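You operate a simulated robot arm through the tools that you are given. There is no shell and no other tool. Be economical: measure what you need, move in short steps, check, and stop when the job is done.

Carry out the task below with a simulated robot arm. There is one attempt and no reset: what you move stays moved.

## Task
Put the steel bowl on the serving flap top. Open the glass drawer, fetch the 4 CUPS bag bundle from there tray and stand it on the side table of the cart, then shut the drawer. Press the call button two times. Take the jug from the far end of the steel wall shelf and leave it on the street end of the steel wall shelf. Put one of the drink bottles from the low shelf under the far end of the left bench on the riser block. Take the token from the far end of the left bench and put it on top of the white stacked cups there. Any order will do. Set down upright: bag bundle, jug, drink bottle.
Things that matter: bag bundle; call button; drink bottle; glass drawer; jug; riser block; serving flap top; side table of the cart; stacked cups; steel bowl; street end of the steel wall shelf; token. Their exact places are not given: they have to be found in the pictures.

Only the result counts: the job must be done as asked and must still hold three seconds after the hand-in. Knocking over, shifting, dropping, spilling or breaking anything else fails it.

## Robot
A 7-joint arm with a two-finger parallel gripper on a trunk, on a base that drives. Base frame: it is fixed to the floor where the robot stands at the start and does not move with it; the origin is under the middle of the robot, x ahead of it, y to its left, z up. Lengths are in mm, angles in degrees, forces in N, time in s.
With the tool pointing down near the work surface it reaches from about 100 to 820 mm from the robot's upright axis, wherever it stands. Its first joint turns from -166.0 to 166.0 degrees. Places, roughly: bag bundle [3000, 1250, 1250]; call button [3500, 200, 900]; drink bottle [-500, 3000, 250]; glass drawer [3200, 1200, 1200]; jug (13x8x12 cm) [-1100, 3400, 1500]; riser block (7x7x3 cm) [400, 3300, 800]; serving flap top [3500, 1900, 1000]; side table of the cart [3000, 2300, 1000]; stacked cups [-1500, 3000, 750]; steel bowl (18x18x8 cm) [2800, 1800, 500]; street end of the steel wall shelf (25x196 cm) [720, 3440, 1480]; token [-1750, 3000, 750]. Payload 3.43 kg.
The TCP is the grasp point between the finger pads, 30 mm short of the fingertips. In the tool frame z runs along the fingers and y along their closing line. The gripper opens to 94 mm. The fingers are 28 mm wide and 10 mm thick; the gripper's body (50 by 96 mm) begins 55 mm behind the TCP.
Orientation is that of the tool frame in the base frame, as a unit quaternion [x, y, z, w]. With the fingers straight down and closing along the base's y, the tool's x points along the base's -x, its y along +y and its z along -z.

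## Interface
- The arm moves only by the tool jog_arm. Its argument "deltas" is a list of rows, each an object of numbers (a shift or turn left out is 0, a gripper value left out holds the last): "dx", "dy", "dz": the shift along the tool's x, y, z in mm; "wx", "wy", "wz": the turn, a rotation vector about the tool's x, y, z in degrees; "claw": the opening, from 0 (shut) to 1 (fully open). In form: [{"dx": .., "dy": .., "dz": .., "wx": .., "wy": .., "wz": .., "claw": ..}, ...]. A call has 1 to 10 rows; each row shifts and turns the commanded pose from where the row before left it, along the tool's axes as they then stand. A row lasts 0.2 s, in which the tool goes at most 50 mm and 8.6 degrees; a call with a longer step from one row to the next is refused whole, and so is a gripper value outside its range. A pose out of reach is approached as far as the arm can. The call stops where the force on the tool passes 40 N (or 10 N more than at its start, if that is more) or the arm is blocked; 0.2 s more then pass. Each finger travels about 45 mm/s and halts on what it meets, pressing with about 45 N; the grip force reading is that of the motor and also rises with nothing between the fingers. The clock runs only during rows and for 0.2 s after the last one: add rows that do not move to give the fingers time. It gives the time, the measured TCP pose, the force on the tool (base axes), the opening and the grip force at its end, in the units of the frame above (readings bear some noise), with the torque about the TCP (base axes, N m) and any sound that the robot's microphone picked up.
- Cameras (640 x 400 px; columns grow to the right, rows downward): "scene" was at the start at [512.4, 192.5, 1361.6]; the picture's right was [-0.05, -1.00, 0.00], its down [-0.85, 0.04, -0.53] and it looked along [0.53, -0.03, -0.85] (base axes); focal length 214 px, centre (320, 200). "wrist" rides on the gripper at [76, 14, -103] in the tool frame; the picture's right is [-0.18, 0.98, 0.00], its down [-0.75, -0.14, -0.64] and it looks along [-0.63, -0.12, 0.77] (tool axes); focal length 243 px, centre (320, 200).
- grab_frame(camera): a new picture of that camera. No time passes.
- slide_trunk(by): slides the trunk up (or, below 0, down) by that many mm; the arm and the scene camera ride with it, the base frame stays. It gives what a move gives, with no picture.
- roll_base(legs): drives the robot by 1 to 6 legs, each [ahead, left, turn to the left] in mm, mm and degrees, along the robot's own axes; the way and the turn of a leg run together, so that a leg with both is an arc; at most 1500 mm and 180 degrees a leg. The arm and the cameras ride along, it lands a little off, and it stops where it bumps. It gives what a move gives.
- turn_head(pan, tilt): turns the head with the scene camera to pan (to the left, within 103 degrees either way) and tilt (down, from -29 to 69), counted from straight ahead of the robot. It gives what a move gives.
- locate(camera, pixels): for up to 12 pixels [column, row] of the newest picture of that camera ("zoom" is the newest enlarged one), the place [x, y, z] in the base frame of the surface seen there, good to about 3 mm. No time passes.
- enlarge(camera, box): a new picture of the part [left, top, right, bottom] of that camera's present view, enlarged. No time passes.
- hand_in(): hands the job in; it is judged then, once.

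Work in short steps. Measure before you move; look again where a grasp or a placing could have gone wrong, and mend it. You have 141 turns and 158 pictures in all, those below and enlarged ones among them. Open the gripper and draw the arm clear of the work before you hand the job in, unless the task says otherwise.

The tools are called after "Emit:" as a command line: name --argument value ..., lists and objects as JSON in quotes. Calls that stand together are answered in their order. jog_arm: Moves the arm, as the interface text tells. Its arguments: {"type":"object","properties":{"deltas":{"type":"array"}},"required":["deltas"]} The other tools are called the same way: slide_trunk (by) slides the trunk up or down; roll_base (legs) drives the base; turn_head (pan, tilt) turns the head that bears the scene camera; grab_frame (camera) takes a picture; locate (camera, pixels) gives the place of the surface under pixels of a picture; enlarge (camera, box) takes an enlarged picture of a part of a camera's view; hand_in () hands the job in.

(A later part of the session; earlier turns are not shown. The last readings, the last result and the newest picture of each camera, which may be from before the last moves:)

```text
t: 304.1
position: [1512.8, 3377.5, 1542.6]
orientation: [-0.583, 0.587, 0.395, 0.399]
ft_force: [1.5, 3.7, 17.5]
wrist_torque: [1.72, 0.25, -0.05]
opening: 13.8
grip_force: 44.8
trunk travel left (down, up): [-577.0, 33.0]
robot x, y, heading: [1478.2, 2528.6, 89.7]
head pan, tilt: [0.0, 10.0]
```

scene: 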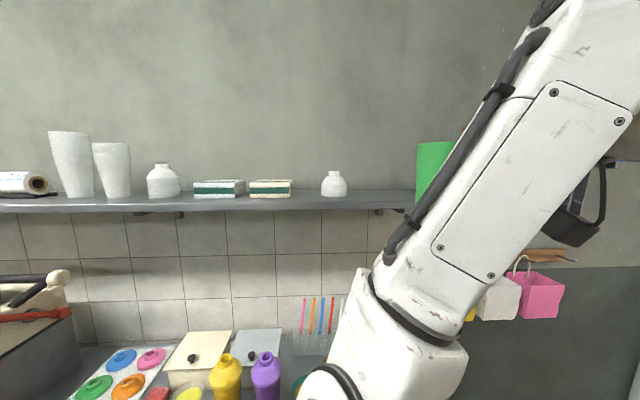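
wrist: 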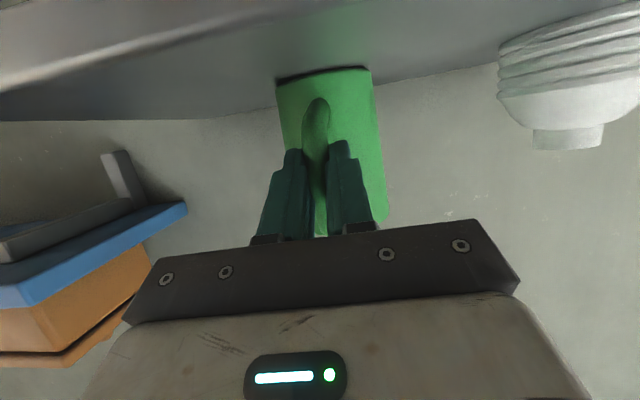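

Contact (17 N). I relieve 1 mm, open slowly, and retreat straight back.

Emit:
slide_trunk --by 1

Emit:
jog_arm --deltas '[{"claw": 0.25}, {"claw": 0.4}, {"claw": 0.5}, {}, {}]'

Emit:
roll_base --legs '[[-330, 0, 0]]'

Emit:
grab_frame --camera "wrist"

```text
t: 304.6
position: [1511.5, 3376.5, 1542.8]
orientation: [-0.584, 0.588, 0.394, 0.397]
ft_force: [0.2, 2.7, 18.1]
wrist_torque: [1.63, 0.24, 0.0]
opening: 13.7
grip_force: 45.0
trunk travel left (down, up): [-578.0, 32.0]
robot x, y, heading: [1473.3, 2529.0, 89.7]
head pan, tilt: [0.0, 10.0]
```

```text
t: 305.8
position: [1513.9, 3377.3, 1541.1]
orientation: [-0.585, 0.588, 0.394, 0.396]
ft_force: [0.8, 0.2, -0.7]
wrist_torque: [-0.01, -0.04, 0.01]
opening: 46.9
grip_force: 0.1
trunk travel left (down, up): [-578.0, 32.0]
robot x, y, heading: [1476.3, 2526.5, 89.7]
head pan, tilt: [0.0, 10.0]
```

```text
t: 308.0
position: [1511.2, 3049.2, 1542.1]
orientation: [-0.585, 0.588, 0.395, 0.396]
ft_force: [-0.4, 0.3, -0.4]
wrist_torque: [0.01, 0.01, -0.01]
opening: 46.9
grip_force: 0.1
trunk travel left (down, up): [-578.0, 32.0]
robot x, y, heading: [1472.2, 2199.4, 89.9]
head pan, tilt: [0.0, 10.0]
```

```text
66 pictures are left
```

wrist: 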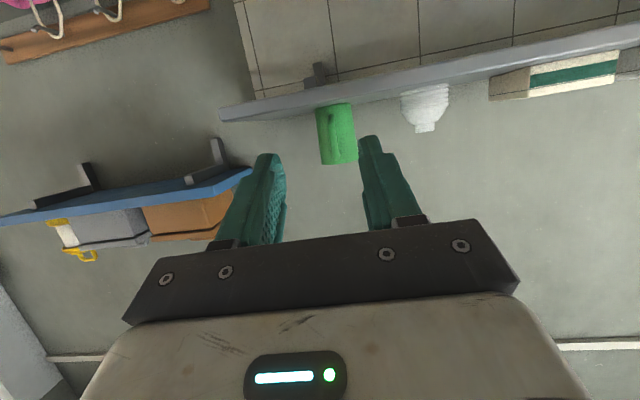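

The jug stands on the street end. I move left along the aisle to look for the riser block and the drink bottles.

Emit:
roll_base --legs '[[0, 1200, 0]]'

Emit:
slide_trunk --by -300

Emit:
turn_head --pan 15 --tilt 25

Emit:
grab_frame --camera "scene"

```text
t: 314.1
position: [308.9, 3054.8, 1542.5]
orientation: [-0.585, 0.587, 0.395, 0.396]
ft_force: [-0.6, 0.0, 0.7]
wrist_torque: [0.02, 0.01, 0.0]
opening: 47.0
grip_force: 0.0
trunk travel left (down, up): [-578.0, 32.0]
robot x, y, heading: [271.7, 2204.3, 89.8]
head pan, tilt: [0.0, 10.0]
```

```text
t: 317.1
position: [308.9, 3053.3, 1241.4]
orientation: [-0.585, 0.587, 0.395, 0.396]
ft_force: [-0.1, 0.1, -0.6]
wrist_torque: [-0.03, -0.03, -0.03]
opening: 47.0
grip_force: 0.0
trunk travel left (down, up): [-278.0, 332.0]
robot x, y, heading: [269.0, 2204.4, 89.7]
head pan, tilt: [0.0, 10.0]
```

```text
t: 317.9
position: [308.5, 3053.9, 1241.8]
orientation: [-0.586, 0.587, 0.394, 0.395]
ft_force: [-0.4, 1.1, -0.4]
wrist_torque: [0.02, 0.02, 0.01]
opening: 46.8
grip_force: 0.1
trunk travel left (down, up): [-278.0, 332.0]
robot x, y, heading: [275.2, 2205.3, 90.1]
head pan, tilt: [15.0, 25.0]
```

```text
65 pictures are left
```

scene: 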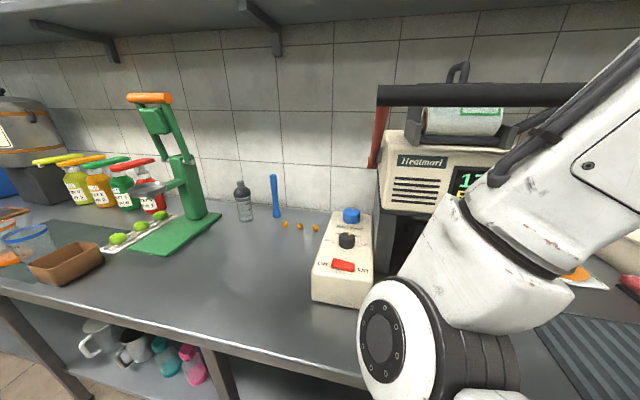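

The riser block may sit in the sealer bay behind the arm. I strafe so the arm is out of view and look at the sealer.

Emit:
roll_base --legs '[[0, 620, 0]]'

Emit:
turn_head --pan -35 --tilt 25

Emit:
grab_frame --camera "scene"

Emit:
turn_head --pan 25 --tilt 50

Emit:
grab_frame --camera "scene"

```text
t: 321.4
position: [-311.7, 3055.8, 1242.6]
orientation: [-0.585, 0.588, 0.395, 0.396]
ft_force: [0.0, -0.8, -0.2]
wrist_torque: [0.0, 0.05, -0.03]
opening: 47.1
grip_force: 0.2
trunk travel left (down, up): [-278.0, 332.0]
robot x, y, heading: [-349.9, 2203.9, 89.6]
head pan, tilt: [15.0, 25.0]
```

```text
t: 322.5
position: [-311.2, 3057.0, 1242.1]
orientation: [-0.585, 0.587, 0.395, 0.396]
ft_force: [-0.3, 0.1, 0.0]
wrist_torque: [0.0, 0.02, 0.02]
opening: 47.0
grip_force: 0.1
trunk travel left (down, up): [-278.0, 332.0]
robot x, y, heading: [-347.9, 2206.9, 89.8]
head pan, tilt: [-35.0, 25.0]
```

```text
64 pictures are left
```

scene: 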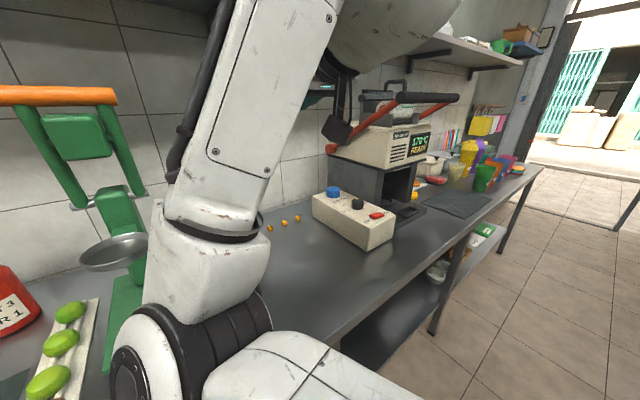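

```text
t: 323.8
position: [-310.8, 3056.5, 1242.5]
orientation: [-0.585, 0.587, 0.395, 0.397]
ft_force: [-1.0, -0.1, 0.1]
wrist_torque: [-0.01, 0.01, -0.01]
opening: 46.9
grip_force: 0.0
trunk travel left (down, up): [-278.0, 332.0]
robot x, y, heading: [-345.5, 2205.9, 90.0]
head pan, tilt: [25.0, 50.0]
```

```text
63 pictures are left
```

scene: 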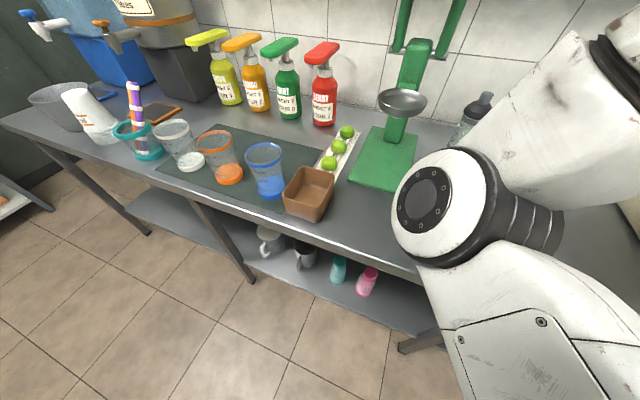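

Drink bottles (teal and pink) are at (338,268) and (365,280) on the low shelf; white stacked cups at (92,118). I locate and enlarge.

Emit:
locate --camera "scene" --pixels '[[338, 262], [338, 280], [368, 275], [362, 292], [300, 250], [270, 240], [330, 310], [250, 280], [330, 235], [95, 120], [80, 95], [110, 140]]'

Emit:
enlarge --camera "scene" --box '[240, 210, 420, 330]'

Emit:
enlarge --camera "scene" --box '[20, 60, 200, 180]'

```text
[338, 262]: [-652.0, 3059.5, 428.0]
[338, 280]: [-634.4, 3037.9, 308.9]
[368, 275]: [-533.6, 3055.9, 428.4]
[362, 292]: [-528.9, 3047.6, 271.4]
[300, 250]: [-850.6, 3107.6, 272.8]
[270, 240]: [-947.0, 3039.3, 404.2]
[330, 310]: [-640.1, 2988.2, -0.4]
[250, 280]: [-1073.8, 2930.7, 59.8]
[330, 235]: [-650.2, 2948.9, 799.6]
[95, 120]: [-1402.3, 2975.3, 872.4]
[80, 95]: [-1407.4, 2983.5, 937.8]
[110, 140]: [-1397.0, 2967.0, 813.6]
```

```text
3.33 times, centred on (330, 270) of scene
```

zoom: 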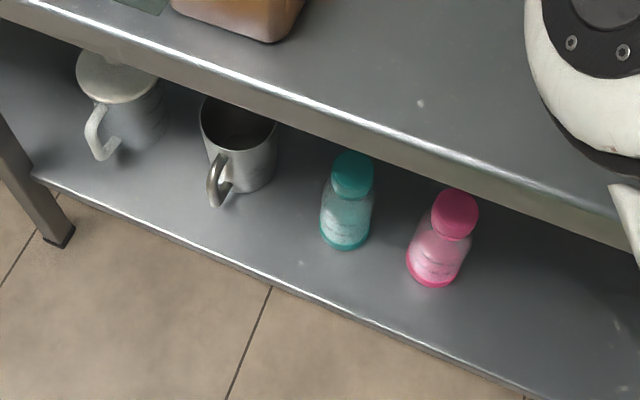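

```text
3.33 times, centred on (110, 120) of scene
```

zoom: 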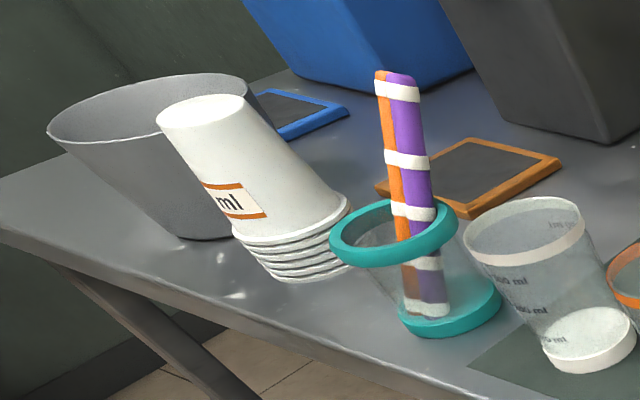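

Bench top is z≈800 here; pink bottle near (-531,3080), z 249–435; cups top (-1407,2983,938). Now I go to look into the sealer bay for the riser block.

Emit:
roll_base --legs '[[0, -1150, 0]]'

Emit:
turn_head --pan 25 --tilt 25

Emit:
grab_frame --camera "scene"

```text
t: 329.7
position: [840.7, 3049.3, 1242.4]
orientation: [-0.583, 0.589, 0.394, 0.398]
ft_force: [0.4, -0.2, -0.9]
wrist_torque: [0.0, -0.01, -0.04]
opening: 46.9
grip_force: 0.2
trunk travel left (down, up): [-278.0, 332.0]
robot x, y, heading: [800.0, 2201.0, 89.6]
head pan, tilt: [25.0, 50.0]
```

```text
t: 330.6
position: [840.1, 3049.2, 1242.9]
orientation: [-0.583, 0.589, 0.394, 0.398]
ft_force: [-0.2, -0.1, -0.3]
wrist_torque: [0.0, 0.02, 0.0]
opening: 47.0
grip_force: 0.0
trunk travel left (down, up): [-278.0, 332.0]
robot x, y, heading: [801.5, 2201.4, 89.5]
head pan, tilt: [25.0, 25.0]
```

```text
60 pictures are left
```

scene: 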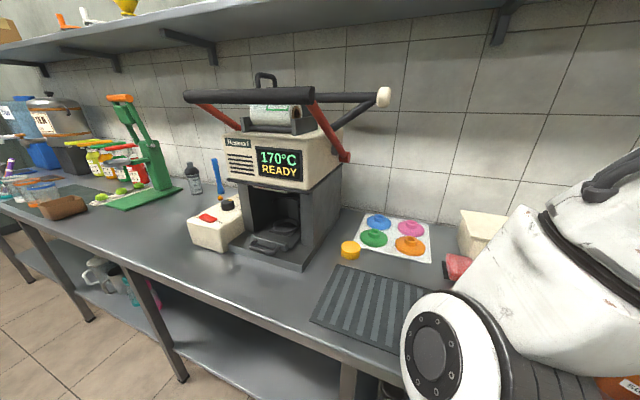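

A small yellow puck at (350,248) right of the sealer could be the riser block. I enlarge and locate.

Emit:
enlarge --camera "scene" --box '[190, 190, 390, 315]'

Emit:
locate --camera "scene" --pixels '[[350, 244], [342, 246], [358, 246], [350, 256], [280, 235], [270, 248], [285, 265], [345, 262], [215, 230], [195, 200], [312, 200], [350, 300]]'

```text
3.20 times, centred on (290, 252) of scene
```

zoom: 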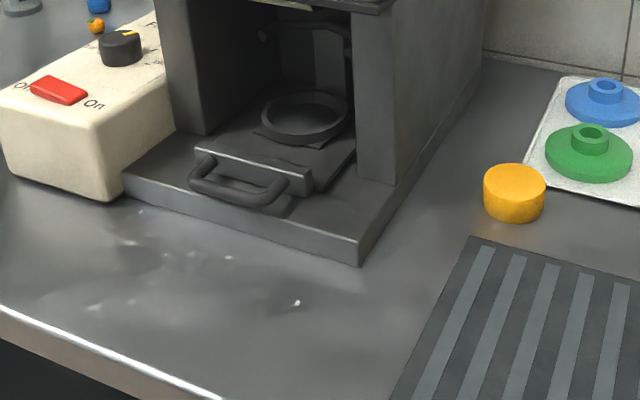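

```text
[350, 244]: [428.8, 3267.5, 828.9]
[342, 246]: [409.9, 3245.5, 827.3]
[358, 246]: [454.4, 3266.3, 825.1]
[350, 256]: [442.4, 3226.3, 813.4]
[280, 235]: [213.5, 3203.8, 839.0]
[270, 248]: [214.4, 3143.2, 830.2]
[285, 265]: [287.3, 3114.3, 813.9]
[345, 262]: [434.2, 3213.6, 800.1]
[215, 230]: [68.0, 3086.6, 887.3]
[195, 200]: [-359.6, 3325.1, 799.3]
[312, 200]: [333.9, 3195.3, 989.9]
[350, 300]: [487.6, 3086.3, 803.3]
```

The yellow disc (top z≈829, centre ≈(432,3258), ~70 mm) fits the riser block. I measure its outline and the sealer lever above it.

Emit:
locate --camera "zoom" --pixels '[[514, 165], [514, 189], [485, 178], [543, 180], [514, 178]]'

Emit:
locate --camera "scene" --pixels '[[383, 97], [350, 97], [345, 157], [320, 115], [340, 200], [405, 240], [190, 97]]'

```text
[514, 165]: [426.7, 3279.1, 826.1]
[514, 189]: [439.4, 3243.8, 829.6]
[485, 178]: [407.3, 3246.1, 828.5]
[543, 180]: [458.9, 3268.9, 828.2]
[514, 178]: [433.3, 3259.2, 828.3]
```

```text
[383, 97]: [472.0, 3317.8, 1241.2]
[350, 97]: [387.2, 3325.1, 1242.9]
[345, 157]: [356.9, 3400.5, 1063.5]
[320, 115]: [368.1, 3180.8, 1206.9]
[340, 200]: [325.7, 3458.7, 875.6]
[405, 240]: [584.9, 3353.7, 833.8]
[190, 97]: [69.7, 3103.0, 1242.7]
```

Riser centre (433,3259), top z 828. For both grasp and placing I want the tool pitched ~53° with the elbow high, so I pitch down, retract, then lower in the free aisle.

Emit:
jog_arm --deltas '[{"wy": 8}, {"wy": 8}, {"wy": 8}, {"wy": 7}, {"dz": -26, "dx": 35}, {"dz": -26, "dx": 35}, {"dz": -26, "dx": 35}, {"dz": -26, "dx": 35}, {}]'

Emit:
jog_arm --deltas '[{"dz": 36, "dx": 27}, {"dz": 36, "dx": 27}, {"dz": 36, "dx": 27}, {"dz": 36, "dx": 27}, {"dz": 36, "dx": 27}, {"dz": 36, "dx": 27}, {"dz": 36, "dx": 27}, {"dz": 36, "dx": 27}, {"dz": 36, "dx": 27}, {"dz": 36, "dx": 27}]'

```text
t: 332.3
position: [893.4, 2890.9, 1221.4]
orientation: [-0.619, 0.731, 0.158, 0.241]
ft_force: [0.0, -0.5, 0.1]
wrist_torque: [0.01, 0.04, 0.03]
opening: 46.7
grip_force: 0.1
trunk travel left (down, up): [-278.0, 332.0]
robot x, y, heading: [800.9, 2196.4, 89.5]
head pan, tilt: [25.0, 25.0]
stopped in row 8: the arm was blocked; the commanded pose is now the measured one
```

```text
t: 334.5
position: [916.7, 2858.5, 773.9]
orientation: [-0.619, 0.729, 0.162, 0.241]
ft_force: [-0.3, -0.3, -0.6]
wrist_torque: [-0.02, 0.02, 0.02]
opening: 47.0
grip_force: 0.0
trunk travel left (down, up): [-278.0, 332.0]
robot x, y, heading: [800.4, 2197.8, 89.4]
head pan, tilt: [25.0, 25.0]
```

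Retracting was blocked and skewed the tool by ~12°, though lowering worked. I correct the orientation and lower another 135 mm.

Emit:
jog_arm --deltas '[{"wx": -4.4, "wy": -1.7, "wz": -3.3}, {"wx": -4.4, "wy": -1.7, "wz": -3.3}, {"dz": 36, "dx": 27}, {"dz": 36, "dx": 27}, {"dz": 36, "dx": 27}, {}]'

```text
t: 335.9
position: [916.6, 2857.6, 639.0]
orientation: [0.672, -0.67, -0.221, -0.223]
ft_force: [0.4, -0.4, 0.7]
wrist_torque: [-0.02, 0.0, 0.0]
opening: 46.8
grip_force: 0.0
trunk travel left (down, up): [-278.0, 332.0]
robot x, y, heading: [799.6, 2201.4, 89.8]
head pan, tilt: [25.0, 25.0]
```

Clean orientation at z 639. I drive left to the bottles, open fully and lower the trunk.

Emit:
roll_base --legs '[[-60, 0, 0], [0, 1445, 0]]'

Emit:
slide_trunk --by -270

Emit:
jog_arm --deltas '[{"claw": 1, "dz": 20, "dx": 15}, {}, {}, {}, {}]'

Emit:
grab_frame --camera "wrist"

```text
t: 343.6
position: [-518.0, 2806.3, 639.4]
orientation: [0.673, -0.67, -0.221, -0.224]
ft_force: [-0.7, -1.0, 0.6]
wrist_torque: [0.01, -0.05, 0.03]
opening: 46.9
grip_force: 0.1
trunk travel left (down, up): [-278.0, 332.0]
robot x, y, heading: [-631.6, 2150.1, 89.8]
head pan, tilt: [25.0, 25.0]
```

```text
t: 346.4
position: [-517.9, 2807.3, 369.0]
orientation: [0.674, -0.669, -0.222, -0.222]
ft_force: [-0.3, -0.3, -0.5]
wrist_torque: [-0.03, -0.02, 0.0]
opening: 47.0
grip_force: 0.1
trunk travel left (down, up): [-8.0, 602.0]
robot x, y, heading: [-632.9, 2147.6, 90.0]
head pan, tilt: [25.0, 25.0]
```

```text
t: 347.6
position: [-518.6, 2807.0, 343.2]
orientation: [0.673, -0.669, -0.221, -0.223]
ft_force: [-0.2, 0.4, -0.2]
wrist_torque: [0.0, -0.03, 0.0]
opening: 94.1
grip_force: 0.1
trunk travel left (down, up): [-8.0, 602.0]
robot x, y, heading: [-628.5, 2146.3, 89.8]
head pan, tilt: [25.0, 25.0]
```

```text
58 pictures are left
```

wrist: 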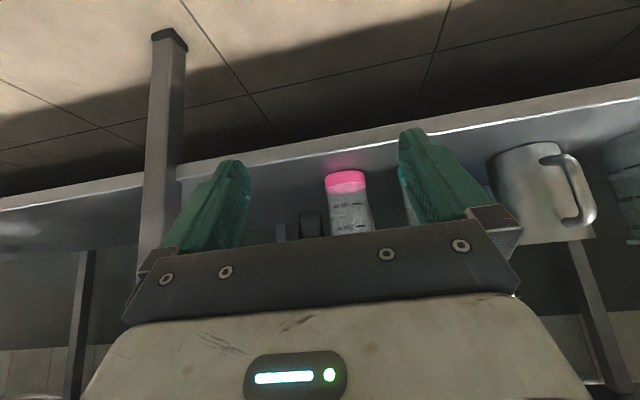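

The pink bottle is between the fingers at (348,205). I locate it, the bench leg and the shelf lip.

Emit:
locate --camera "wrist" --pixels '[[347, 180], [328, 185], [365, 182], [350, 215], [335, 215], [368, 215], [300, 152], [165, 100], [180, 200], [310, 225], [410, 200]]'

```text
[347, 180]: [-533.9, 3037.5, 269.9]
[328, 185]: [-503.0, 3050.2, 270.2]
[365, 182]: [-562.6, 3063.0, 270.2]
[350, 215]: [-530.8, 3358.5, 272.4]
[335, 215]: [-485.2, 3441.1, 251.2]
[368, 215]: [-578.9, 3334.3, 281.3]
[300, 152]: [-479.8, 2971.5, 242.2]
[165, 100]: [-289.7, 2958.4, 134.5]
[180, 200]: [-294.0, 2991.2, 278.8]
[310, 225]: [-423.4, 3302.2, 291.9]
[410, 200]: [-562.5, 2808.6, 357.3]
```

Bottle centre ≈(-533,3069), diameter ≈62, cap top ≈430. To keep the palm off the cap I grip at cap height, so I raise 62 mm and advance partway.

Emit:
slide_trunk --by 62

Emit:
roll_base --legs '[[0, 14, 0], [200, 0, 0]]'

Emit:
grab_frame --camera "wrist"

```text
t: 348.6
position: [-519.2, 2805.6, 406.3]
orientation: [0.673, -0.669, -0.222, -0.223]
ft_force: [-0.2, 0.0, -0.1]
wrist_torque: [0.02, 0.01, 0.02]
opening: 94.0
grip_force: 0.0
trunk travel left (down, up): [-70.0, 540.0]
robot x, y, heading: [-631.6, 2147.4, 89.6]
head pan, tilt: [25.0, 25.0]
```

```text
t: 350.6
position: [-530.9, 3007.1, 405.0]
orientation: [0.673, -0.669, -0.222, -0.222]
ft_force: [-1.2, -0.3, -1.3]
wrist_torque: [0.0, 0.0, -0.01]
opening: 93.9
grip_force: 0.0
trunk travel left (down, up): [-70.0, 540.0]
robot x, y, heading: [-645.5, 2345.9, 90.0]
head pan, tilt: [25.0, 25.0]
```

```text
57 pictures are left
```

wrist: 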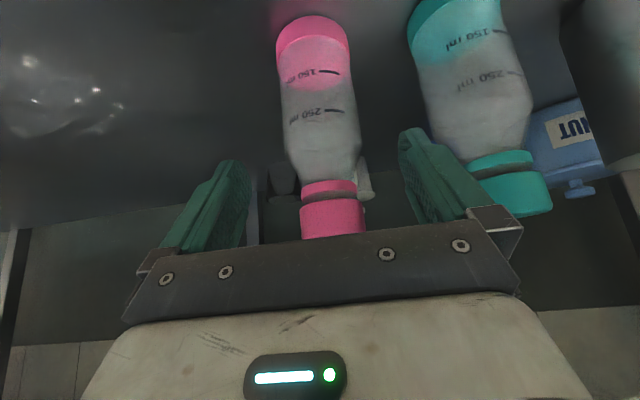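

The cap is at (333,205) between the fingers. I check its position.

Emit:
locate --camera "wrist" --pixels '[[333, 218], [305, 215], [362, 215], [330, 187], [322, 140], [333, 232]]'

```text
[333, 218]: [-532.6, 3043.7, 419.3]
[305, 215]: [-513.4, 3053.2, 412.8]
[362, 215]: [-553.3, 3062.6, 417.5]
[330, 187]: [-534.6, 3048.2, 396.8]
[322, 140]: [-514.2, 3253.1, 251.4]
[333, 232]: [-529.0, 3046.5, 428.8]
```

Cap centre ≈(-533,3067). I advance 57 mm level and close on it.

Emit:
jog_arm --deltas '[{"dz": 17, "dx": -23}, {"dz": 17, "dx": -23}, {"claw": 0.6}, {"claw": 0.3}, {"claw": 0.1}, {"claw": 0.1}, {"claw": 0.1}]'

Emit:
grab_frame --camera "wrist"

```text
t: 352.1
position: [-531.9, 3064.7, 405.5]
orientation: [0.673, -0.67, -0.22, -0.222]
ft_force: [0.8, -0.1, -0.3]
wrist_torque: [0.0, -0.03, 0.01]
opening: 49.4
grip_force: 45.2
trunk travel left (down, up): [-70.0, 540.0]
robot x, y, heading: [-642.8, 2344.5, 90.0]
head pan, tilt: [25.0, 25.0]
```

```text
56 pictures are left
```

wrist: 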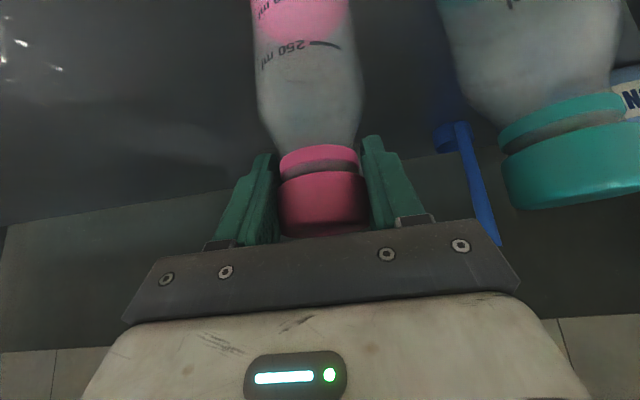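

Cap gripped at 49 mm. I lift 40 mm, back out and check.

Emit:
slide_trunk --by 40

Emit:
roll_base --legs '[[-300, 0, 0]]'

Emit:
grab_frame --camera "wrist"

```text
t: 353.0
position: [-532.1, 3064.3, 445.3]
orientation: [0.673, -0.669, -0.221, -0.223]
ft_force: [0.1, 0.1, -0.5]
wrist_torque: [0.0, -0.06, 0.03]
opening: 49.2
grip_force: 44.6
trunk travel left (down, up): [-110.0, 500.0]
robot x, y, heading: [-647.2, 2348.5, 89.9]
head pan, tilt: [25.0, 25.0]
```

```text
t: 355.0
position: [-532.8, 2774.0, 446.4]
orientation: [0.673, -0.67, -0.22, -0.222]
ft_force: [0.3, 0.3, -0.5]
wrist_torque: [-0.04, -0.02, -0.03]
opening: 48.8
grip_force: 45.0
trunk travel left (down, up): [-110.0, 500.0]
robot x, y, heading: [-645.1, 2057.2, 89.5]
head pan, tilt: [25.0, 25.0]
stopped in leg 1: the robot was blocked; the commanded pose is now the measured one
```

```text
55 pictures are left
```

wrist: 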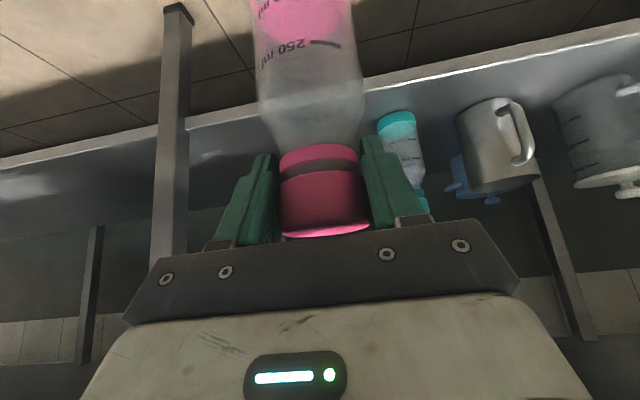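

The bottle is held, but reversing was blocked behind (something near y≈1700). I go forward slightly, look behind, and raise the trunk.

Emit:
roll_base --legs '[[40, 0, 0]]'

Emit:
slide_trunk --by 490

Emit:
jog_arm --deltas '[{"dz": -32, "dx": -24}, {"dz": -32, "dx": -24}, {"dz": -32, "dx": -24}, {}]'

Emit:
turn_head --pan -103 --tilt 35

Emit:
grab_frame --camera "scene"

Emit:
turn_head --pan 103 --tilt 35

Emit:
grab_frame --camera "scene"

```text
t: 355.9
position: [-531.8, 2813.8, 445.7]
orientation: [0.673, -0.669, -0.221, -0.223]
ft_force: [-0.4, -0.3, -0.9]
wrist_torque: [0.0, 0.0, -0.05]
opening: 48.8
grip_force: 45.1
trunk travel left (down, up): [-110.0, 500.0]
robot x, y, heading: [-643.3, 2096.7, 89.8]
head pan, tilt: [25.0, 25.0]
```

```text
refused: 490 is not a number from -400 to 400
```

```text
t: 356.9
position: [-532.1, 2814.3, 565.1]
orientation: [0.674, -0.669, -0.221, -0.222]
ft_force: [0.6, 0.8, -0.3]
wrist_torque: [-0.01, 0.02, -0.04]
opening: 48.8
grip_force: 45.1
trunk travel left (down, up): [-110.0, 500.0]
robot x, y, heading: [-644.6, 2096.4, 90.0]
head pan, tilt: [25.0, 25.0]
heard: snap
```

```text
t: 359.0
position: [-532.6, 2813.0, 565.7]
orientation: [0.673, -0.67, -0.22, -0.223]
ft_force: [0.4, 0.2, 0.2]
wrist_torque: [0.0, -0.02, 0.0]
opening: 48.6
grip_force: 45.3
trunk travel left (down, up): [-110.0, 500.0]
robot x, y, heading: [-647.6, 2098.6, 89.8]
head pan, tilt: [-103.0, 35.0]
```

```text
54 pictures are left
```

scene: 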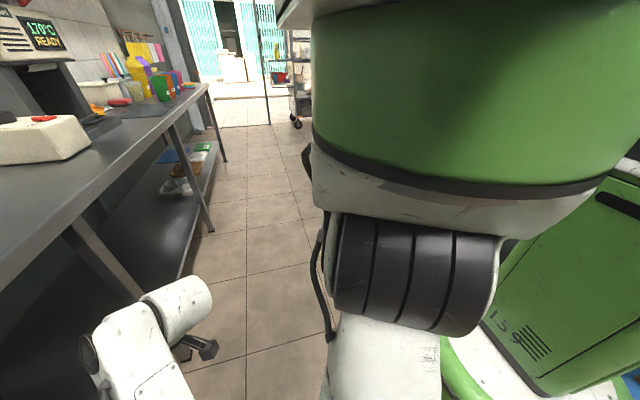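

```text
t: 362.0
position: [-532.8, 2811.9, 564.9]
orientation: [0.673, -0.67, -0.221, -0.223]
ft_force: [0.3, 0.1, -0.7]
wrist_torque: [-0.04, -0.04, -0.01]
opening: 48.8
grip_force: 45.0
trunk travel left (down, up): [-110.0, 500.0]
robot x, y, heading: [-642.5, 2095.9, 89.6]
head pan, tilt: [103.0, 35.0]
```

```text
53 pictures are left
```

scene: 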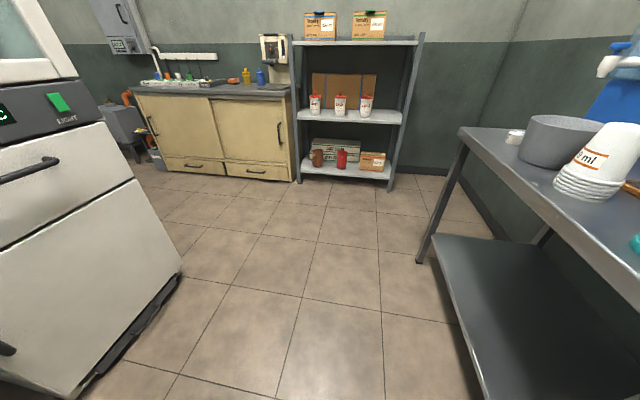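

I heard a "snap" while lifting; I check the bottle in the gripper and what's around before continuing.

Emit:
grab_frame --camera "wrist"

Emit:
turn_head --pan 20 --tilt 60

Emit:
grab_frame --camera "scene"

```text
52 pictures are left
```

wrist: 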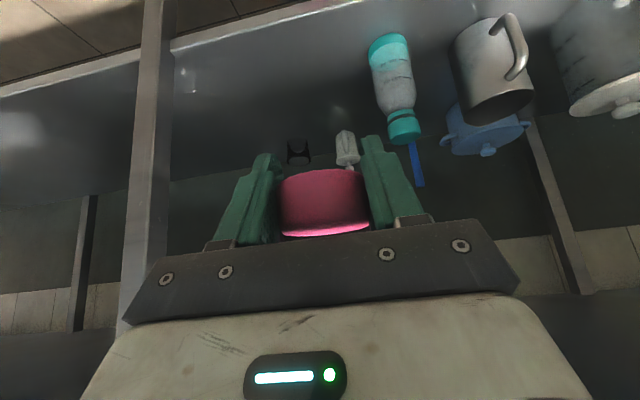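

```text
t: 363.6
position: [-532.6, 2814.3, 564.9]
orientation: [0.673, -0.67, -0.221, -0.223]
ft_force: [0.1, -0.1, -0.2]
wrist_torque: [0.01, -0.02, 0.01]
opening: 48.8
grip_force: 45.5
trunk travel left (down, up): [-110.0, 500.0]
robot x, y, heading: [-646.7, 2096.8, 89.8]
head pan, tilt: [20.0, 60.0]
```

```text
51 pictures are left
```

scene: 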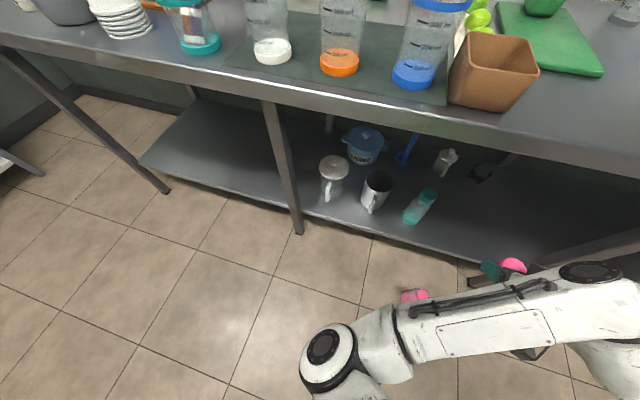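

The cap snapped off and the bottle dropped to the floor at (415,295). I look closely at it before deciding how to recover.

Emit:
enlarge --camera "scene" --box '[360, 240, 540, 340]'

Emit:
locate --camera "scene" --pixels '[[407, 297], [420, 294], [427, 293], [415, 290], [428, 195], [410, 215], [512, 266]]'

```text
3.56 times, centred on (450, 290) of scene
```

zoom: 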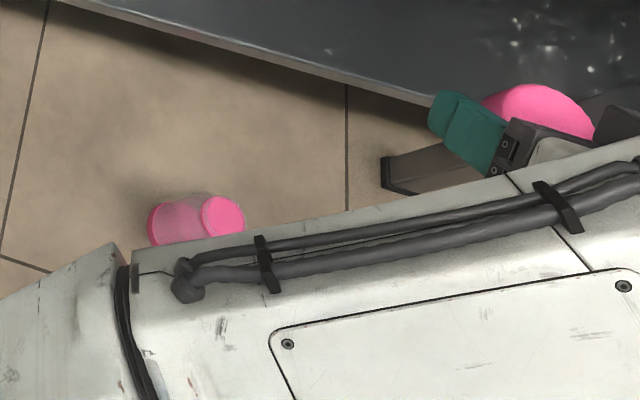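

```text
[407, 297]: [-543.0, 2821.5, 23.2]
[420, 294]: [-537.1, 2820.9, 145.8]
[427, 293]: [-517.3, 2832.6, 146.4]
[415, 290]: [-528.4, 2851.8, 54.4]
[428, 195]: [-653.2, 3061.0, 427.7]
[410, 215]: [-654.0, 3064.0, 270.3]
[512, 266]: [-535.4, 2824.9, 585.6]
```

The bottle landed upright on the floor right below (neck ring z≈146). I still hold the cap, so I can press it back on; first I move the arm 120 mm aside to measure the bottle.

Emit:
jog_arm --deltas '[{"dy": -40}, {"dy": -40}, {"dy": -40}, {}]'

Emit:
enlarge --camera "scene" --box '[360, 240, 480, 340]'

Emit:
grab_frame --camera "wrist"

```text
t: 364.6
position: [-413.2, 2816.0, 564.4]
orientation: [0.673, -0.67, -0.221, -0.223]
ft_force: [0.0, 0.5, -0.4]
wrist_torque: [-0.01, -0.01, -0.04]
opening: 48.7
grip_force: 44.9
trunk travel left (down, up): [-110.0, 500.0]
robot x, y, heading: [-650.3, 2098.4, 89.7]
head pan, tilt: [20.0, 60.0]
```

```text
4.00 times, centred on (420, 290) of scene
```

zoom: 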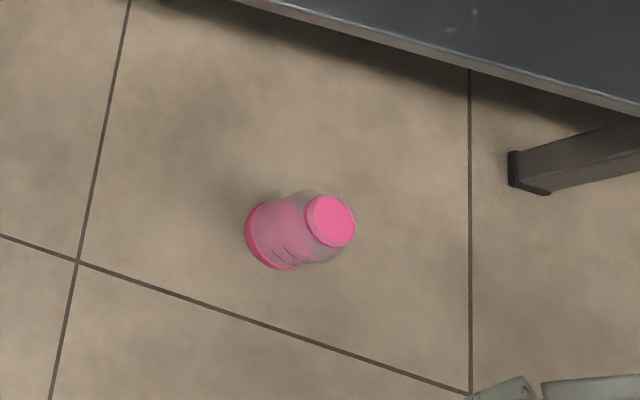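

```text
48 pictures are left
```

wrist: 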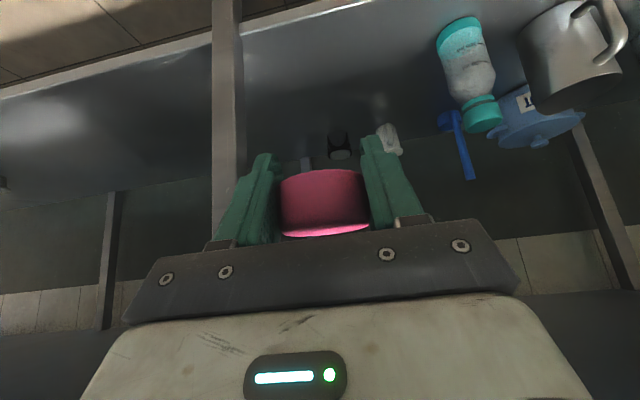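

The bottle stands upright; its neck disc is at zoom (330,220). I measure its centre.

Emit:
locate --camera "zoom" --pixels '[[330, 220], [310, 215], [351, 225], [325, 200], [336, 242], [275, 225], [260, 245], [290, 240], [320, 260]]'

```text
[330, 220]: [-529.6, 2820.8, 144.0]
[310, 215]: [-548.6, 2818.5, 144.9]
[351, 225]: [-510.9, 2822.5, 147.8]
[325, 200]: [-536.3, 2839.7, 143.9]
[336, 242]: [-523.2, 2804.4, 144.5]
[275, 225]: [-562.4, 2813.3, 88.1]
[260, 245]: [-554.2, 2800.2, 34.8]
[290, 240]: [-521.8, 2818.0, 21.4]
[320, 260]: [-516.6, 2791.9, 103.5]
```

Neck centre ≈(-530,2821), top z 145. I lower trunk and arm beside it, then move the cap over it.

Emit:
slide_trunk --by -105

Emit:
jog_arm --deltas '[{"dz": 32, "dx": 24}, {"dz": 32, "dx": 24}, {"dz": 32, "dx": 24}, {"dz": 32, "dx": 24}, {"dz": 24, "dx": 18}, {"dy": 39}, {"dy": 39}, {"dy": 38, "dx": -2, "dz": 2}, {}]'

Emit:
grab_frame --camera "wrist"

```text
t: 366.0
position: [-412.8, 2814.8, 461.1]
orientation: [0.673, -0.67, -0.221, -0.223]
ft_force: [-0.6, 0.0, 0.5]
wrist_torque: [-0.01, -0.02, 0.01]
opening: 48.6
grip_force: 45.3
trunk travel left (down, up): [-5.0, 605.0]
robot x, y, heading: [-646.3, 2097.3, 89.7]
head pan, tilt: [20.0, 60.0]
```

```text
t: 368.0
position: [-528.3, 2815.0, 270.3]
orientation: [0.673, -0.67, -0.221, -0.223]
ft_force: [-0.5, -0.1, -1.1]
wrist_torque: [0.0, 0.0, 0.01]
opening: 48.5
grip_force: 44.8
trunk travel left (down, up): [-5.0, 605.0]
robot x, y, heading: [-646.1, 2092.7, 89.7]
head pan, tilt: [20.0, 60.0]
```

```text
47 pictures are left
```

wrist: 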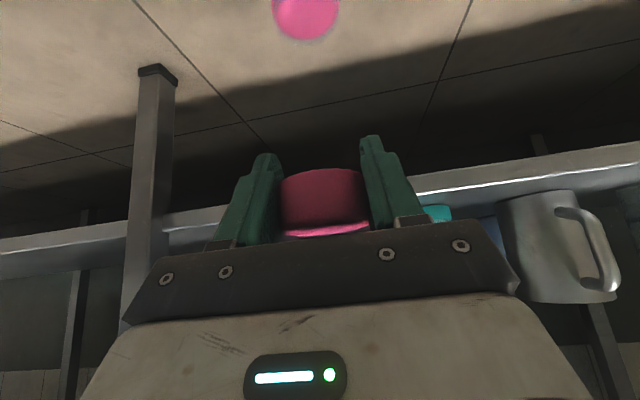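

The neck disc shows at the top (306,10). I lower 75 mm more and re-check alignment.

Emit:
jog_arm --deltas '[{"dz": 23, "dx": 12}, {"dz": 20, "dx": 15}, {"dz": 19, "dx": 14}, {}]'

Emit:
grab_frame --camera "wrist"

Emit:
locate --camera "wrist" --pixels '[[310, 60], [280, 60], [335, 60], [310, 85], [325, 185], [325, 225], [285, 200], [365, 200]]'

```text
t: 369.0
position: [-527.5, 2820.0, 195.2]
orientation: [0.674, -0.669, -0.221, -0.222]
ft_force: [-0.2, 0.1, 0.1]
wrist_torque: [0.0, 0.03, -0.03]
opening: 48.7
grip_force: 45.0
trunk travel left (down, up): [-5.0, 605.0]
robot x, y, heading: [-646.5, 2097.1, 89.4]
head pan, tilt: [20.0, 60.0]
```

```text
46 pictures are left
```

wrist: 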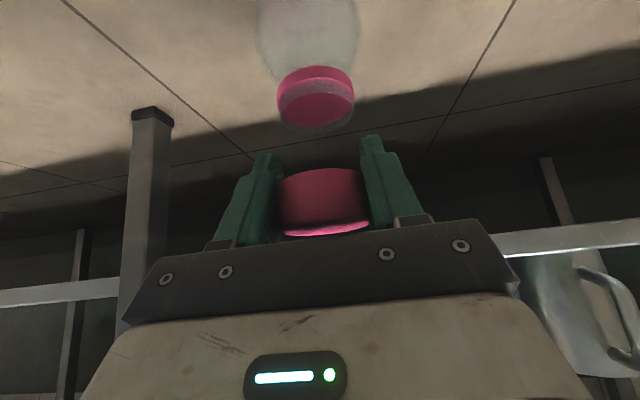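

```text
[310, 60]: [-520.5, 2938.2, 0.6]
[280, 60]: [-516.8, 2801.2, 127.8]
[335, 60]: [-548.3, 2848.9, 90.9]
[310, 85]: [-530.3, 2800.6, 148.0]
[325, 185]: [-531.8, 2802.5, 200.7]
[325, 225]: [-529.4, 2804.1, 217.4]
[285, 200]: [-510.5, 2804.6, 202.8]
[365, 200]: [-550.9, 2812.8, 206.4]
```

Alignment looks close; I verify the neck's outline in this picture.

Emit:
locate --camera "wrist" --pixels '[[315, 105], [283, 100], [350, 100], [316, 122], [315, 86], [318, 130], [300, 72]]'

```text
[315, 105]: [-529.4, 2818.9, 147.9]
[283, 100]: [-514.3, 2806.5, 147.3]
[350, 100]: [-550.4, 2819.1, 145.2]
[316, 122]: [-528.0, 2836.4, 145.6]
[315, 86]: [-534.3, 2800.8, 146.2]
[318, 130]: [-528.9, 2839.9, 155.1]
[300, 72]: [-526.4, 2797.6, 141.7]
```

Neck centre (-531,2819), cap centre about (-530,2823). I shift 3 mm back and press down in small steps.

Emit:
jog_arm --deltas '[{"dz": 6.2, "dx": 8.4, "dy": 1}, {"dz": 8, "dx": 6}, {"dz": 6, "dx": 4.5}, {"dz": 4, "dx": 3}, {"dz": 3.2, "dx": 2.4}, {"dz": 2.4, "dx": 1.8}, {}]'

Emit:
grab_frame --camera "wrist"

```text
t: 370.6
position: [-529.1, 2816.6, 156.9]
orientation: [0.673, -0.67, -0.221, -0.223]
ft_force: [0.0, -0.8, -0.5]
wrist_torque: [-0.01, 0.02, 0.0]
opening: 48.6
grip_force: 44.6
trunk travel left (down, up): [-5.0, 605.0]
robot x, y, heading: [-646.3, 2096.0, 89.7]
head pan, tilt: [20.0, 60.0]
```

```text
45 pictures are left
```

wrist: 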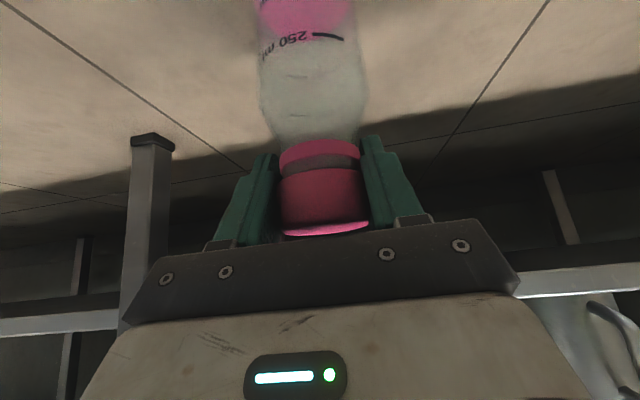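

It now looks like the original assembled bottle. I press a few more millimetres for it to seat.

Emit:
jog_arm --deltas '[{"dz": 1.6, "dx": 1.2}, {"dz": 1.6, "dx": 1.2}, {"dz": 1.6, "dx": 1.2}, {"dz": 1.6, "dx": 1.2}, {}]'

```text
t: 371.5
position: [-527.2, 2821.2, 153.9]
orientation: [0.672, -0.667, -0.225, -0.23]
ft_force: [-1.3, -5.9, 17.9]
wrist_torque: [-0.28, 0.04, -0.05]
opening: 48.5
grip_force: 44.6
trunk travel left (down, up): [-5.0, 605.0]
robot x, y, heading: [-648.4, 2101.5, 89.8]
head pan, tilt: [20.0, 60.0]
stopped in row 4: the force on the tool passed its limit at 42 N (the readings are from after the stop); the commanded pose is now the measured one
```

Firm contact at 42 N, no sound. I press once more before testing.

Emit:
jog_arm --deltas '[{"dz": 1.6, "dx": 1.2}, {"dz": 1.6, "dx": 1.2}, {}]'

Emit:
jog_arm --deltas '[{"claw": 0.7}, {"claw": 0.85}, {"claw": 1}, {"claw": 1}, {"claw": 1}]'

Emit:
grab_frame --camera "wrist"

```text
t: 372.0
position: [-527.9, 2823.7, 155.4]
orientation: [0.672, -0.666, -0.227, -0.232]
ft_force: [-2.2, -4.1, 17.4]
wrist_torque: [-0.3, 0.07, -0.01]
opening: 48.4
grip_force: 45.4
trunk travel left (down, up): [-5.0, 605.0]
robot x, y, heading: [-646.7, 2096.5, 89.8]
head pan, tilt: [20.0, 60.0]
stopped in row 2: the force on the tool passed its limit at 42 N (the readings are from after the stop); the commanded pose is now the measured one
```

```text
t: 373.2
position: [-528.2, 2821.7, 153.3]
orientation: [0.672, -0.666, -0.227, -0.23]
ft_force: [0.4, 0.3, 0.2]
wrist_torque: [0.0, 0.0, -0.01]
opening: 94.0
grip_force: 0.0
trunk travel left (down, up): [-5.0, 605.0]
robot x, y, heading: [-645.5, 2095.9, 89.7]
head pan, tilt: [20.0, 60.0]
```

```text
44 pictures are left
```

wrist: 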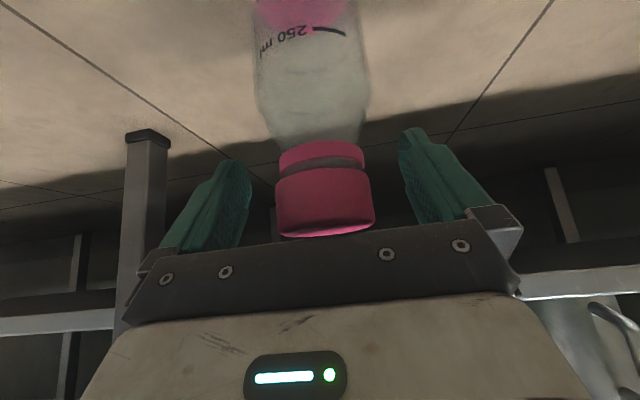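

The cap sits straight on the bottle. Now I measure it and plan a body grip lower down.

Emit:
locate --camera "wrist" --pixels '[[325, 200], [278, 200], [372, 200], [320, 155], [315, 110], [255, 80], [370, 80], [325, 225]]'

Emit:
jog_arm --deltas '[{"dz": -21, "dx": 28}, {"dz": -6, "dx": 8}, {}]'

```text
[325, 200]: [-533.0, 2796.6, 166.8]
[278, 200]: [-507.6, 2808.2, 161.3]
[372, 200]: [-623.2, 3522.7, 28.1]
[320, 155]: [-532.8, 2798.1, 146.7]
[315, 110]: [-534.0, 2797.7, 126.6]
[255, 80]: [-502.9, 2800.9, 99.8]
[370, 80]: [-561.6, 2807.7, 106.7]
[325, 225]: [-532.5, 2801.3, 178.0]
```

```text
t: 374.0
position: [-528.3, 2778.0, 151.8]
orientation: [0.671, -0.667, -0.227, -0.231]
ft_force: [0.9, -0.2, 0.0]
wrist_torque: [0.0, 0.0, -0.02]
opening: 94.0
grip_force: 0.1
trunk travel left (down, up): [-5.0, 605.0]
robot x, y, heading: [-645.0, 2099.8, 90.0]
head pan, tilt: [20.0, 60.0]
```

Cap centre (-533,2820.6). I go down 62 mm, then forward 27 mm, and close on the body.

Emit:
jog_arm --deltas '[{"dz": 24, "dx": 19, "dy": 4}, {"dz": 24, "dx": 19}, {"dz": 16, "dx": -21}, {}]'

Emit:
grab_frame --camera "wrist"

```text
t: 375.0
position: [-530.6, 2803.1, 92.3]
orientation: [0.672, -0.667, -0.226, -0.23]
ft_force: [0.2, -0.4, -0.5]
wrist_torque: [-0.04, -0.01, 0.0]
opening: 94.2
grip_force: 0.1
trunk travel left (down, up): [-5.0, 605.0]
robot x, y, heading: [-643.5, 2098.4, 89.9]
head pan, tilt: [20.0, 60.0]
```

```text
43 pictures are left
```

wrist: 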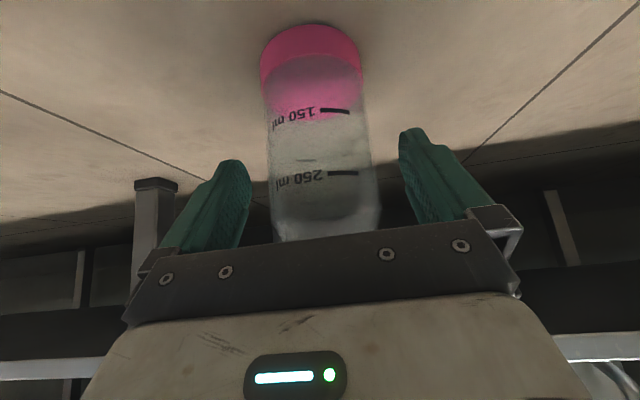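

The body is between the fingers. I close.

Emit:
jog_arm --deltas '[{"claw": 0.75}, {"claw": 0.6}, {"claw": 0.4}, {"claw": 0.4}, {"claw": 0.4}]'

Emit:
grab_frame --camera "wrist"

```text
t: 376.2
position: [-531.2, 2803.4, 92.1]
orientation: [0.672, -0.667, -0.226, -0.231]
ft_force: [-0.7, 0.0, 0.7]
wrist_torque: [0.05, 0.11, 0.06]
opening: 64.5
grip_force: 45.2
trunk travel left (down, up): [-5.0, 605.0]
robot x, y, heading: [-646.1, 2093.9, 89.8]
head pan, tilt: [20.0, 60.0]
```

```text
42 pictures are left
```

wrist: 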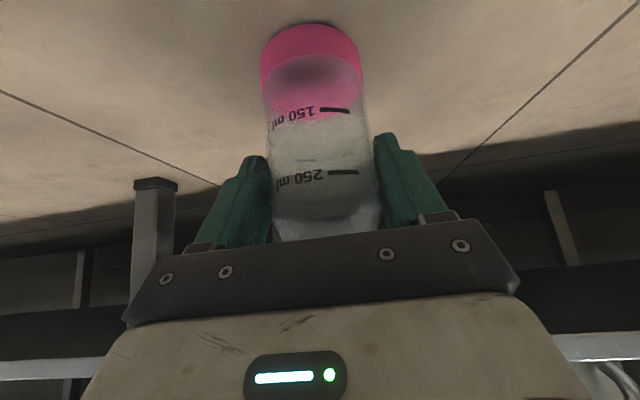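

Gripped at 64.5 mm on the body. I raise with the trunk and check the cap.

Emit:
slide_trunk --by 60

Emit:
slide_trunk --by 400

Emit:
slide_trunk --by 145

Emit:
jog_arm --deltas '[{"dz": -16, "dx": -12}, {"dz": -24, "dx": -19}, {"dz": -24, "dx": -19}, {"dz": -24, "dx": -19}, {"dz": -24, "dx": -19}, {"dz": -24, "dx": -19}, {"dz": -24, "dx": -19}, {"dz": -24, "dx": -19}, {"dz": -16, "dx": -12}, {}]'

Emit:
grab_frame --camera "wrist"

Emit:
enlarge --camera "scene" --box '[400, 200, 600, 360]'

```text
t: 377.2
position: [-530.8, 2802.3, 151.5]
orientation: [0.671, -0.667, -0.226, -0.231]
ft_force: [0.1, -0.2, -1.4]
wrist_torque: [-0.02, 0.0, -0.03]
opening: 64.3
grip_force: 44.4
trunk travel left (down, up): [-65.0, 545.0]
robot x, y, heading: [-646.7, 2096.0, 89.8]
head pan, tilt: [20.0, 60.0]
```

```text
t: 381.1
position: [-530.9, 2802.6, 552.9]
orientation: [0.671, -0.668, -0.225, -0.231]
ft_force: [0.0, -0.2, -1.3]
wrist_torque: [-0.01, -0.02, 0.01]
opening: 64.6
grip_force: 45.2
trunk travel left (down, up): [-465.0, 145.0]
robot x, y, heading: [-645.3, 2099.1, 89.6]
head pan, tilt: [20.0, 60.0]
```

```text
t: 382.8
position: [-530.8, 2802.7, 696.2]
orientation: [0.671, -0.667, -0.226, -0.232]
ft_force: [0.4, 0.6, -0.8]
wrist_torque: [-0.01, 0.0, 0.0]
opening: 64.6
grip_force: 45.0
trunk travel left (down, up): [-610.0, 0.0]
robot x, y, heading: [-646.5, 2102.1, 89.7]
head pan, tilt: [20.0, 60.0]
```

```text
t: 385.0
position: [-533.3, 2803.6, 950.9]
orientation: [0.672, -0.667, -0.226, -0.23]
ft_force: [-0.8, 0.5, -1.2]
wrist_torque: [-0.05, 0.01, 0.01]
opening: 64.4
grip_force: 44.8
trunk travel left (down, up): [-610.0, 0.0]
robot x, y, heading: [-650.6, 2099.7, 89.7]
head pan, tilt: [20.0, 60.0]
```

```text
41 pictures are left
```

wrist: 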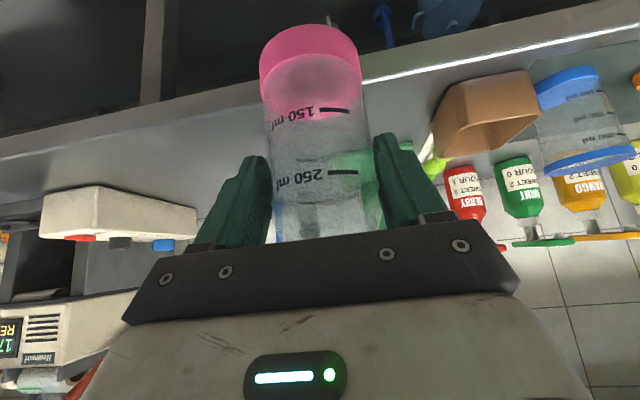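

```text
2.50 times, centred on (500, 280) of scene
```

zoom: 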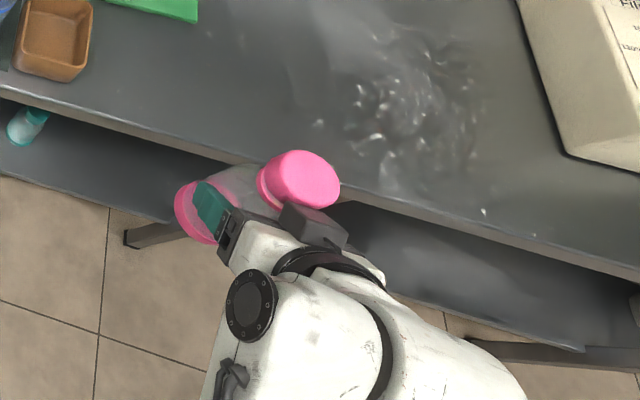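

The cap stays on and the bottle is upright. I check the arm's posture before going to the riser.

Emit:
grab_frame --camera "scene"

Emit:
locate --camera "scene" --pixels '[[470, 330], [430, 290], [520, 340], [560, 390], [400, 350], [450, 380]]'

```text
39 pictures are left
```

scene: 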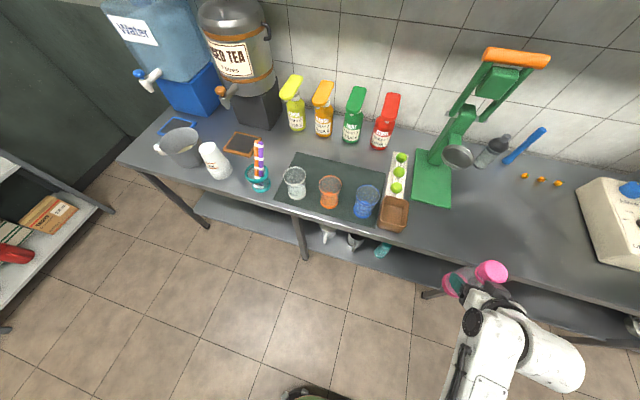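

```text
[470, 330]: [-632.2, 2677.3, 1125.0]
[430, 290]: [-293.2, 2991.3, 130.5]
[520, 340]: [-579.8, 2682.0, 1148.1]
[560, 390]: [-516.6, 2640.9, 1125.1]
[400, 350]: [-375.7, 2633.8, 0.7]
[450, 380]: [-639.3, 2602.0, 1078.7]
```

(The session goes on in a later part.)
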